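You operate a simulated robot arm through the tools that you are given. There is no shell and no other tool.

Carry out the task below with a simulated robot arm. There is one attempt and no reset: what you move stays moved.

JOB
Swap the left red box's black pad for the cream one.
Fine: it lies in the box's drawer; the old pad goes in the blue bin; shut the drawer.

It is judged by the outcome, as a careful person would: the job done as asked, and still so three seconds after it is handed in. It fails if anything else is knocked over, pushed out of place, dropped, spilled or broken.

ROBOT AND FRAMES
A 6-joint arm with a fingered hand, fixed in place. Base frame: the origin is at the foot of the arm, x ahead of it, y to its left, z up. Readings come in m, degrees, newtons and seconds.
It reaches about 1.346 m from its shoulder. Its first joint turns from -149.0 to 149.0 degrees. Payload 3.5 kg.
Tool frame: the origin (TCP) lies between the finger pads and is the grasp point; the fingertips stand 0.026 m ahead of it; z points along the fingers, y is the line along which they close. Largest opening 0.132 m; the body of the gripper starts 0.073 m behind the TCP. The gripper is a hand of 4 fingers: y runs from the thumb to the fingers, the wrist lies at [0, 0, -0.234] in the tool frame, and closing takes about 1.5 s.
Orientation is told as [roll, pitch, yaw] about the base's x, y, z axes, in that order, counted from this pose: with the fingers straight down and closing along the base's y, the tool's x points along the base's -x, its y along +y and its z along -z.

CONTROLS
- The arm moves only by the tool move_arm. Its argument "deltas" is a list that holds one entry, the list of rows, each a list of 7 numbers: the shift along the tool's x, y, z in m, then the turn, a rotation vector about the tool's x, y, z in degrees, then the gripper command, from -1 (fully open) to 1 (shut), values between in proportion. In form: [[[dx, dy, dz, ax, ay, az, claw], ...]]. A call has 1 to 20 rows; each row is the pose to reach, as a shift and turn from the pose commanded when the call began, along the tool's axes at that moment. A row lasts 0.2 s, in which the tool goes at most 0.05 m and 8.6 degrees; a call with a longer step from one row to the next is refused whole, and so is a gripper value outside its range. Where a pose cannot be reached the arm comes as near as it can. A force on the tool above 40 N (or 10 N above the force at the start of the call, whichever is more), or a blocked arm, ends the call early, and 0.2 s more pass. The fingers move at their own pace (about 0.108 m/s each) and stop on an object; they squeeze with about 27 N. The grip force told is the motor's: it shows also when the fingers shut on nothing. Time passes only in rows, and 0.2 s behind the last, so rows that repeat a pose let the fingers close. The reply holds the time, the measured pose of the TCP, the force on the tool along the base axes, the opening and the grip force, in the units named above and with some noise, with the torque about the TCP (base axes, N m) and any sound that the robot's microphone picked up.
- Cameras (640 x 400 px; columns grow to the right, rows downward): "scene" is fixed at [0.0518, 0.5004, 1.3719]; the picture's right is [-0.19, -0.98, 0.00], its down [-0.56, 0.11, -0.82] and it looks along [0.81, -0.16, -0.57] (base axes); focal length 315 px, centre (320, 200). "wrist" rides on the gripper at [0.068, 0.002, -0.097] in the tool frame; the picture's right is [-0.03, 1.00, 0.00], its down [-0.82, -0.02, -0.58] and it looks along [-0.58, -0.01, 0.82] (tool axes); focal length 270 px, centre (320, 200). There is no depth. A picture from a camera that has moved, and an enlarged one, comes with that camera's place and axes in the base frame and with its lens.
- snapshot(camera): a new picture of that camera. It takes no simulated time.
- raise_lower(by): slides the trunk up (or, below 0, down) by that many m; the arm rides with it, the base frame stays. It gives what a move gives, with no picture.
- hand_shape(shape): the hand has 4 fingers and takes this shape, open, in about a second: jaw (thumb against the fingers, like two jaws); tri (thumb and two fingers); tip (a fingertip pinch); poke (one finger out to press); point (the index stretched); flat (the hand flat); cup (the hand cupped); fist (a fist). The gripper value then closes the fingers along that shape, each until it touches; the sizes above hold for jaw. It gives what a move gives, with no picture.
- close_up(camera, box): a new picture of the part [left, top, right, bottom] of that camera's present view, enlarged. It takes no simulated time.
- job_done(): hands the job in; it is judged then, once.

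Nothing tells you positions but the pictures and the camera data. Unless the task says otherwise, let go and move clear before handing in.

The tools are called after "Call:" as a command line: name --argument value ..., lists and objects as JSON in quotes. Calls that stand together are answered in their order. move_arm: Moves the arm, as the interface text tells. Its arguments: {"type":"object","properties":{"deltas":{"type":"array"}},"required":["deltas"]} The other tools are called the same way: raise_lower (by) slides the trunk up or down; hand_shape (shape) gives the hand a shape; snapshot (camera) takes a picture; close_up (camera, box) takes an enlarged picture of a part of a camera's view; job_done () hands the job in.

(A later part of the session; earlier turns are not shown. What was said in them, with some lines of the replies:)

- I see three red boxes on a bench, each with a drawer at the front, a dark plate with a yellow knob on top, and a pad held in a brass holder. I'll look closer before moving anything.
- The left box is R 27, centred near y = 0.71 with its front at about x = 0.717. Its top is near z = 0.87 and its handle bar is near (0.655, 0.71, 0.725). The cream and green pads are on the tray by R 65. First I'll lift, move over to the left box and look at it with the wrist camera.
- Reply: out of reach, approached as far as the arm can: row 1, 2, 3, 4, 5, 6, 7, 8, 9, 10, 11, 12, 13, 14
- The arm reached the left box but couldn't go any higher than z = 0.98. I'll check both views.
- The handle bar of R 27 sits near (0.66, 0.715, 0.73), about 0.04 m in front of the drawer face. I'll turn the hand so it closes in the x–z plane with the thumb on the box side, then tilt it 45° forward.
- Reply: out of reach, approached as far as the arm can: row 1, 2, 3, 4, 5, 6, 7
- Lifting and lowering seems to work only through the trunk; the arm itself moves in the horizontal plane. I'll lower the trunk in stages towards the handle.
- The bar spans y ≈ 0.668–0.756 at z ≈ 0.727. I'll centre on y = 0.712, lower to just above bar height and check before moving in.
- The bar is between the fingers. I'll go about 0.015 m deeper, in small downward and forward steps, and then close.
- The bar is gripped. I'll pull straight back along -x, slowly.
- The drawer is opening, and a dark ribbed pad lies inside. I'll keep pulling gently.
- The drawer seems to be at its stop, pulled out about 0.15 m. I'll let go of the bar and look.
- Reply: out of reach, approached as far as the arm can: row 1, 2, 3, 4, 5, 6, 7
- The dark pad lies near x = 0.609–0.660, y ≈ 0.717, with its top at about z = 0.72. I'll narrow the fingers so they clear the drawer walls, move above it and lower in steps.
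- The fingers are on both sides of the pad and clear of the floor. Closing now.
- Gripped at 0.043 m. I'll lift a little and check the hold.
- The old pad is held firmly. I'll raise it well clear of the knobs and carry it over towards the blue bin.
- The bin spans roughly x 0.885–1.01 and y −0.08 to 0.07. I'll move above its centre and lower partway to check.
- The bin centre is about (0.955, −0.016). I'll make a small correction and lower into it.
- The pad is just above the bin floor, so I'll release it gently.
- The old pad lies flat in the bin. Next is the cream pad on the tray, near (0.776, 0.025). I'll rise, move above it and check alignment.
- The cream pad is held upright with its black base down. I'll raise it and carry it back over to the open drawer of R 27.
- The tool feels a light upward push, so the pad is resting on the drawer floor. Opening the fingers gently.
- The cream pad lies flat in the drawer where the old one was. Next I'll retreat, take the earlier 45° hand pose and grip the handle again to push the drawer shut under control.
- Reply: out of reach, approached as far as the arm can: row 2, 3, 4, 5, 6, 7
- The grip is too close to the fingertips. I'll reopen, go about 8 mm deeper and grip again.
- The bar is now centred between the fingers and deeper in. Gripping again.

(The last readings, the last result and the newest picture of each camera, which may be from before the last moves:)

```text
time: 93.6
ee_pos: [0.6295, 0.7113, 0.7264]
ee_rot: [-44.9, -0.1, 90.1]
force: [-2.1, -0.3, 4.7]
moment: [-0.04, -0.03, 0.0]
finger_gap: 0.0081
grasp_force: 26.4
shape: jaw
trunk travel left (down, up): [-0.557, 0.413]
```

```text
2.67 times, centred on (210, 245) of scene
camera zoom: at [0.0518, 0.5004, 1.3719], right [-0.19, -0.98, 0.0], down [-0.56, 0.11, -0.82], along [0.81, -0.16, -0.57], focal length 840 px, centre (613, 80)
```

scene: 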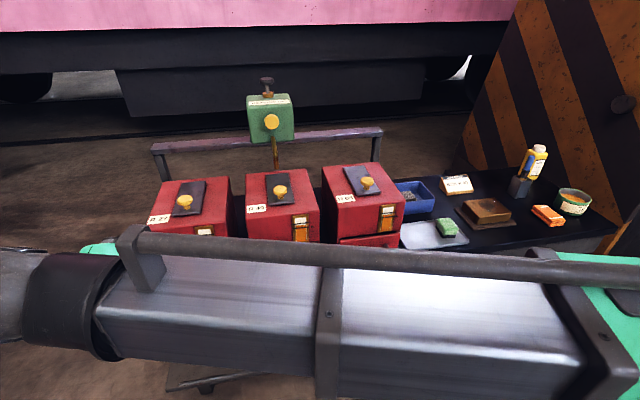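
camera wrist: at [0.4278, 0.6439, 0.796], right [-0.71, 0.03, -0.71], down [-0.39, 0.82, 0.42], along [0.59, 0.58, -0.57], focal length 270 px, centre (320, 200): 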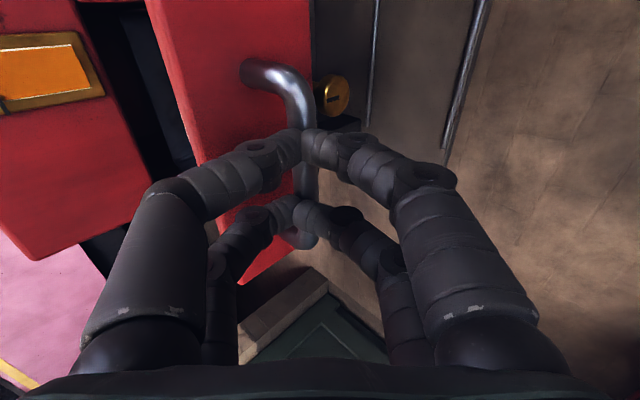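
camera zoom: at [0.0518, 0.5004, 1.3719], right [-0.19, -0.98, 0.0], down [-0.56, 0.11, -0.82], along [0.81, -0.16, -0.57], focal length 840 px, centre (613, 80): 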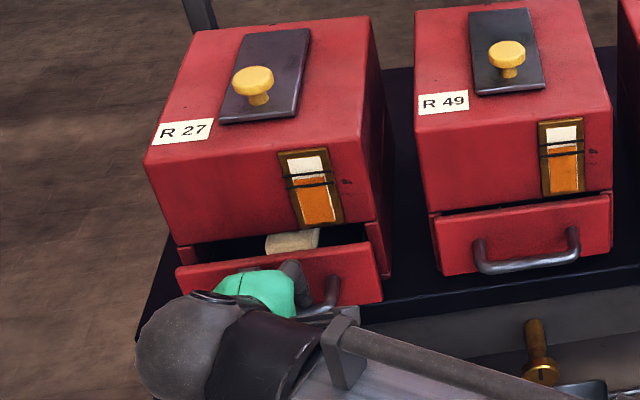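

Call:
move_arm --deltas '[[[0, -0.003, 0.003, 0, 0, 0, 1], [0, -0.006, 0.006, 0, 0, 0, 1], [0, -0.009, 0.009, 0, 0, 0, 1], [0, -0.012, 0.012, 0, 0, 0, 1], [0, -0.0135, 0.0135, 0, 0, 0, 1], [0, -0.0142, 0.0142, 0, 0, 0, 1]]]'

Call:
close_up --camera "scene" --box '[130, 200, 330, 300]'

Call:
snapshot --camera "wrist"

```text
time: 95.0
ee_pos: [0.65, 0.7124, 0.7264]
ee_rot: [-44.9, 0.1, 89.9]
force: [-2.6, -1.9, 5.1]
moment: [-0.08, -0.06, -0.05]
finger_gap: 0.0083
grasp_force: 27.2
shape: jaw
trunk travel left (down, up): [-0.557, 0.413]
```

```text
3.20 times, centred on (230, 250) of scene
camera zoom: at [0.0518, 0.5004, 1.3719], right [-0.19, -0.98, 0.0], down [-0.56, 0.11, -0.82], along [0.81, -0.16, -0.57], focal length 1008 px, centre (608, 40)
```

zoom: 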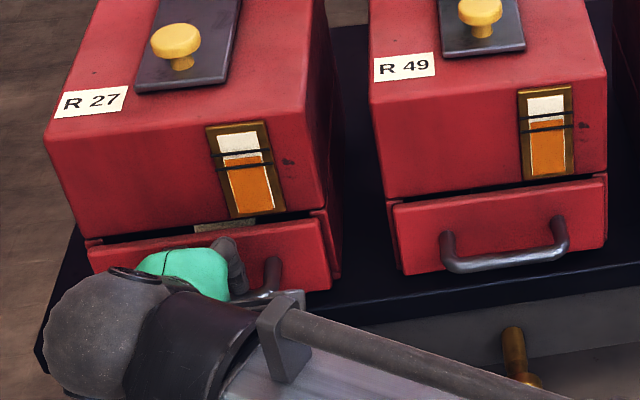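

```text
taken
camera wrist: at [0.5801, 0.6436, 0.7952], right [-0.71, 0.03, -0.71], down [-0.39, 0.82, 0.42], along [0.59, 0.58, -0.57], focal length 270 px, centre (320, 200)
```

wrist: 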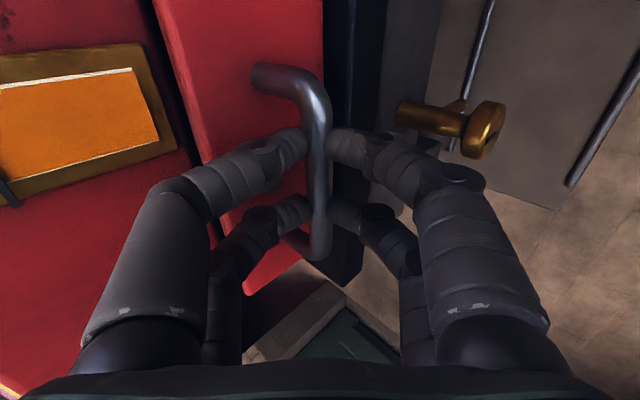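

A thin gap is still showing compared with R 49, so I'll push a little further until I feel the stop.

Call:
move_arm --deltas '[[[0, -0.002, 0.002, 0, 0, 0, 1], [0, -0.004, 0.004, 0, 0, 0, 1], [0, -0.006, 0.006, 0, 0, 0, 1], [0, -0.006, 0.006, 0, 0, 0, 1]]]'

Call:
close_up --camera "scene" --box '[130, 200, 330, 300]'

```text
time: 96.0
ee_pos: [0.6546, 0.7121, 0.7267]
ee_rot: [-44.8, 0.0, 90.0]
force: [-33.5, -4.5, 6.5]
moment: [-0.11, 0.51, -0.09]
finger_gap: 0.008
grasp_force: 26.9
shape: jaw
trunk travel left (down, up): [-0.557, 0.413]
```

```text
3.20 times, centred on (230, 250) of scene
camera zoom: at [0.0518, 0.5004, 1.3719], right [-0.19, -0.98, 0.0], down [-0.56, 0.11, -0.82], along [0.81, -0.16, -0.57], focal length 1008 px, centre (608, 40)
```

zoom: 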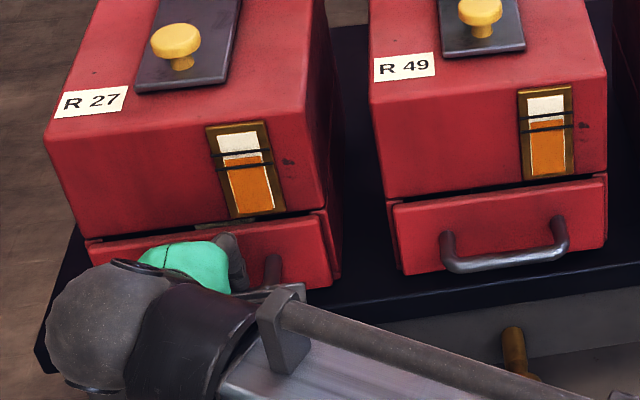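

The stop is reached: 33 N of push-back and no further travel. I'll ease off and open the fingers.

Call:
move_arm --deltas '[[[0, 0.0015, -0.0015, 0, 0, 0, 1], [0, 0.0025, -0.0025, 0, 0, 0, 0.8], [0, 0.0025, -0.0025, 0, 0, 0, 0.5], [0, 0.0025, -0.0025, 0, 0, 0, 0.25], [0, 0.0025, -0.0025, 0, 0, 0, 0.25], [0, 0.0025, -0.0025, 0, 0, 0, 0.25]]]'

Call:
snapshot --camera "wrist"

Call:
close_up --camera "scene" --box '[130, 200, 330, 300]'

```text
time: 97.4
ee_pos: [0.6538, 0.7118, 0.7265]
ee_rot: [-44.8, 0.0, 90.0]
force: [-0.1, 0.1, -0.3]
moment: [0.03, 0.01, -0.01]
finger_gap: 0.0491
grasp_force: 0.1
shape: jaw
trunk travel left (down, up): [-0.557, 0.413]
```

```text
taken
camera wrist: at [0.5849, 0.6438, 0.7948], right [-0.71, 0.03, -0.71], down [-0.39, 0.82, 0.42], along [0.59, 0.58, -0.57], focal length 270 px, centre (320, 200)
```

wrist: 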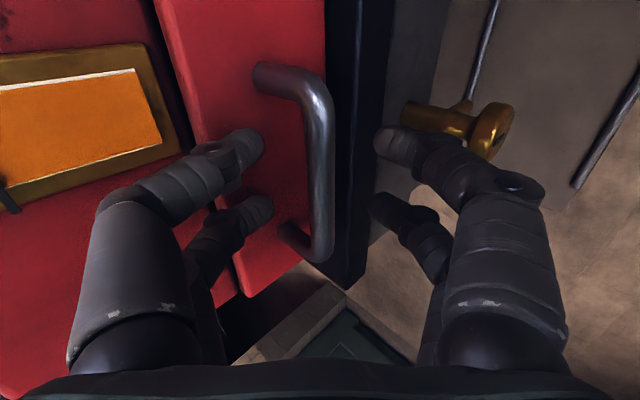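

```text
3.20 times, centred on (230, 250) of scene
camera zoom: at [0.0518, 0.5004, 1.3719], right [-0.19, -0.98, 0.0], down [-0.56, 0.11, -0.82], along [0.81, -0.16, -0.57], focal length 1008 px, centre (608, 40)
```

zoom: 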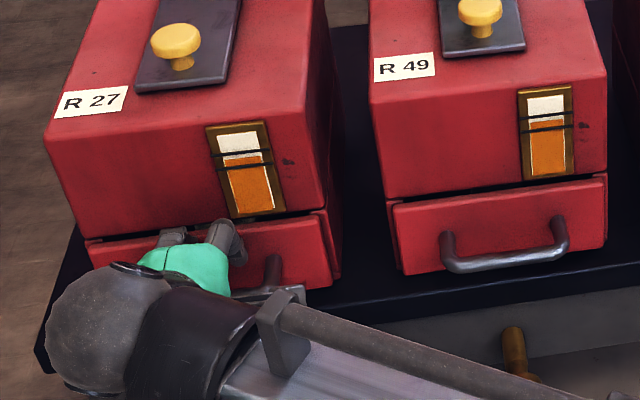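

Call:
raise_lower --by 0.012

Call:
move_arm --deltas '[[[0, 0.008, -0.008, 0, 0, 0, 0.2], [0, 0.018, -0.018, 0, 0, 0, 0.2], [0, 0.03, -0.03, 0, 0, 0, 0.2], [0, 0.045, -0.045, 0, 0, 0, 0.2], [0, 0.06, -0.06, 0, 0, 0, 0.2], [0, 0.075, -0.075, 0, 0, 0, 0.2]]]'

Call:
raise_lower --by 0.2

Call:
snapshot --camera "scene"

Call:
snapshot --camera "wrist"

```text
time: 98.0
ee_pos: [0.6552, 0.7113, 0.7376]
ee_rot: [-44.9, 0.0, 90.0]
force: [0.3, 0.0, 0.2]
moment: [-0.02, -0.02, 0.0]
finger_gap: 0.0489
grasp_force: 0.0
shape: jaw
trunk travel left (down, up): [-0.569, 0.401]
```

```text
time: 99.4
ee_pos: [0.5483, 0.7095, 0.7399]
ee_rot: [-44.9, 0.0, 90.0]
force: [0.1, -0.2, -0.3]
moment: [0.0, -0.03, 0.0]
finger_gap: 0.0522
grasp_force: 0.0
shape: jaw
trunk travel left (down, up): [-0.569, 0.401]
```

```text
time: 101.5
ee_pos: [0.5484, 0.7115, 0.9379]
ee_rot: [-44.9, 0.0, 90.0]
force: [0.2, -0.1, 0.2]
moment: [-0.01, -0.03, -0.03]
finger_gap: 0.0525
grasp_force: 0.0
shape: jaw
trunk travel left (down, up): [-0.769, 0.201]
```

```text
taken
```

scene: 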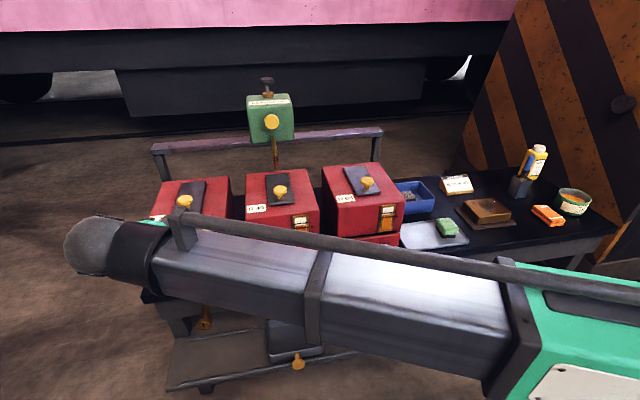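

```text
taken
camera wrist: at [0.4789, 0.6431, 1.0067], right [-0.71, 0.03, -0.71], down [-0.39, 0.82, 0.42], along [0.59, 0.58, -0.57], focal length 270 px, centre (320, 200)
```

wrist: 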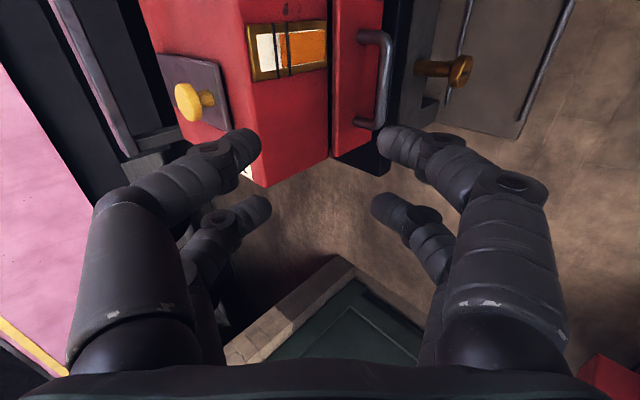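

Clear of the handle. I'll raise the arm and move it aside so the fixed camera can see the closed drawer.

Call:
raise_lower --by 0.18

Call:
move_arm --deltas '[[[0, 0, 0, -8, 0, 0, 0], [0, 0, 0, -16, 0, 0, -0.2], [0, 0, 0, -24, 0, 0, -0.4], [0, 0, 0, -32, 0, 0, -0.6], [0, 0, 0, -40, 0, 0, -0.8], [0, 0, 0, -45, 0, 0, -1], [0, 0, 0, -45, 0, 0, -1]]]'

Call:
move_arm --deltas '[[[0, 0, 0, 0, 0, 8.5, -1], [0.03, 0, 0, 0, 0, 17, -1], [0.07, 0, 0, 0, 0, 25.5, -1], [0.11, 0, 0, 0, 0, 34, -1], [0.15, 0, 0, 0, 0, 42.5, -1], [0.19, 0, 0, 0, 0, 51, -1], [0.23, 0, 0, 0, 0, 59.5, -1], [0.27, 0, 0, 0, 0, 68, -1], [0.31, 0, 0, 0, 0, 76.5, -1], [0.35, 0, 0, 0, 0, 85, -1], [0.39, -0.01, 0, 0, 0, 90, -1], [0.43, -0.02, 0, 0, 0, 90, -1], [0.47, -0.03, 0, 0, 0, 90, -1], [0.51, -0.04, 0, 0, 0, 90, -1]]]'

Call:
snapshot --camera "scene"

Call:
close_up --camera "scene" --box '[140, 170, 250, 290]'

Call:
close_up --camera "scene" --box '[370, 140, 500, 270]'

```text
time: 103.5
ee_pos: [0.5483, 0.7115, 1.1185]
ee_rot: [-44.9, 0.0, 90.0]
force: [0.0, -0.3, 0.4]
moment: [0.03, -0.02, 0.0]
finger_gap: 0.0526
grasp_force: 0.2
shape: jaw
trunk travel left (down, up): [-0.949, 0.021]
```

```text
time: 105.2
ee_pos: [0.5505, 0.7114, 1.0506]
ee_rot: [0.3, 0.0, 90.0]
force: [0.0, 0.1, 0.9]
moment: [-0.03, -0.01, 0.02]
finger_gap: 0.1317
grasp_force: 0.0
shape: jaw
out of reach, approached as far as the arm can: row 1, 2, 3, 4, 5, 6, 7
trunk travel left (down, up): [-0.949, 0.021]
```

```text
time: 108.2
ee_pos: [0.5867, 0.2046, 1.0499]
ee_rot: [0.0, 0.1, 0.0]
force: [0.5, 0.3, -0.1]
moment: [0.01, 0.04, 0.03]
finger_gap: 0.1317
grasp_force: 0.0
shape: jaw
trunk travel left (down, up): [-0.949, 0.021]
```

```text
taken
```

scene: 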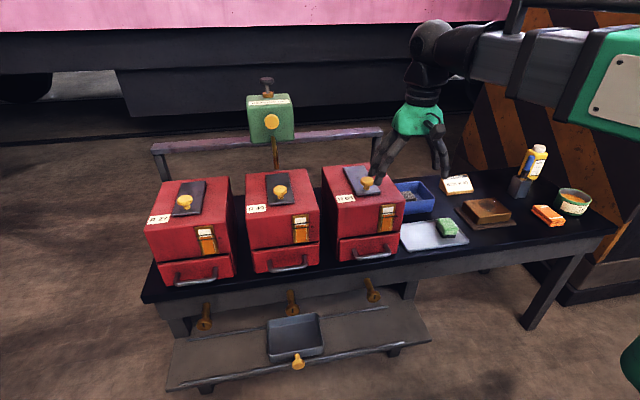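

```text
3.33 times, centred on (195, 230) of scene
camera zoom: at [0.0518, 0.5004, 1.3719], right [-0.19, -0.98, 0.0], down [-0.56, 0.11, -0.82], along [0.81, -0.16, -0.57], focal length 1050 px, centre (737, 100)
```

zoom: 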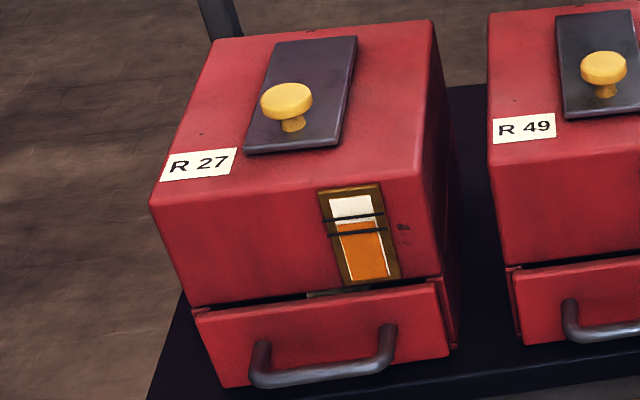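

```text
3.08 times, centred on (435, 205) of scene
camera zoom: at [0.0518, 0.5004, 1.3719], right [-0.19, -0.98, 0.0], down [-0.56, 0.11, -0.82], along [0.81, -0.16, -0.57], focal length 969 px, centre (-34, 185)
```

zoom: 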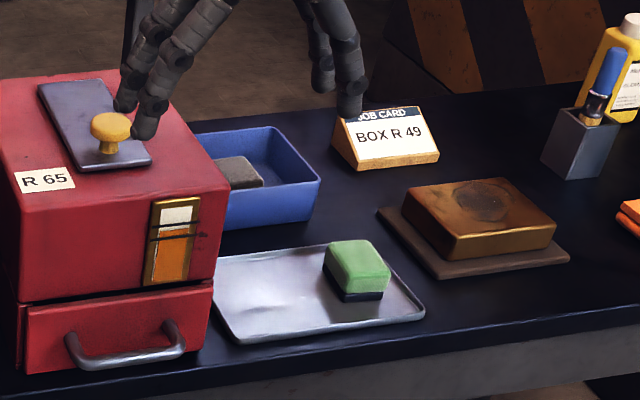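

Call:
close_up --camera "scene" --box '[150, 230, 250, 300]'

```text
5.71 times, centred on (200, 265) of scene
camera zoom: at [0.0518, 0.5004, 1.3719], right [-0.19, -0.98, 0.0], down [-0.56, 0.11, -0.82], along [0.81, -0.16, -0.57], focal length 1800 px, centre (1006, -171)
```

zoom: 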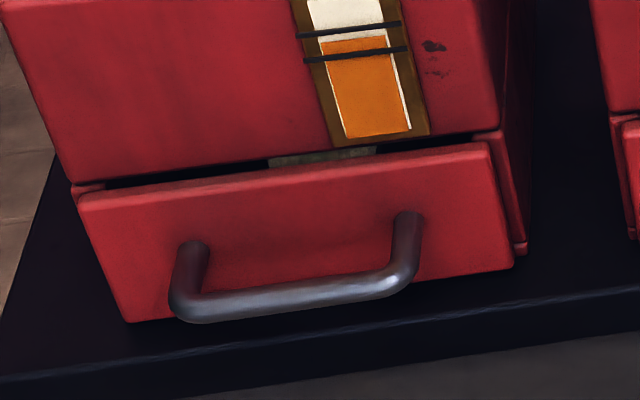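

R 27's drawer is back where it was at the start, with the cream pad just visible through the gap above it. The old pad is in the blue bin, nothing else has moved and the arm is clear, so I'm handing in.

Call:
job_done

```text
The job is handed in.
```

I swapped the pad in the left red box, R 27, and handed the job in. The cream pad from the tray now lies in its drawer, where the old one was. The old black pad is flat in the blue bin.

I pushed the drawer in until it stopped; in the last picture it sits just as it did at the start. Nothing else looked moved in the final pictures, and the arm was clear before I handed in.

The job card on the bench says "BOX R 49", which is the middle box. I followed your instruction and worked on the left one.
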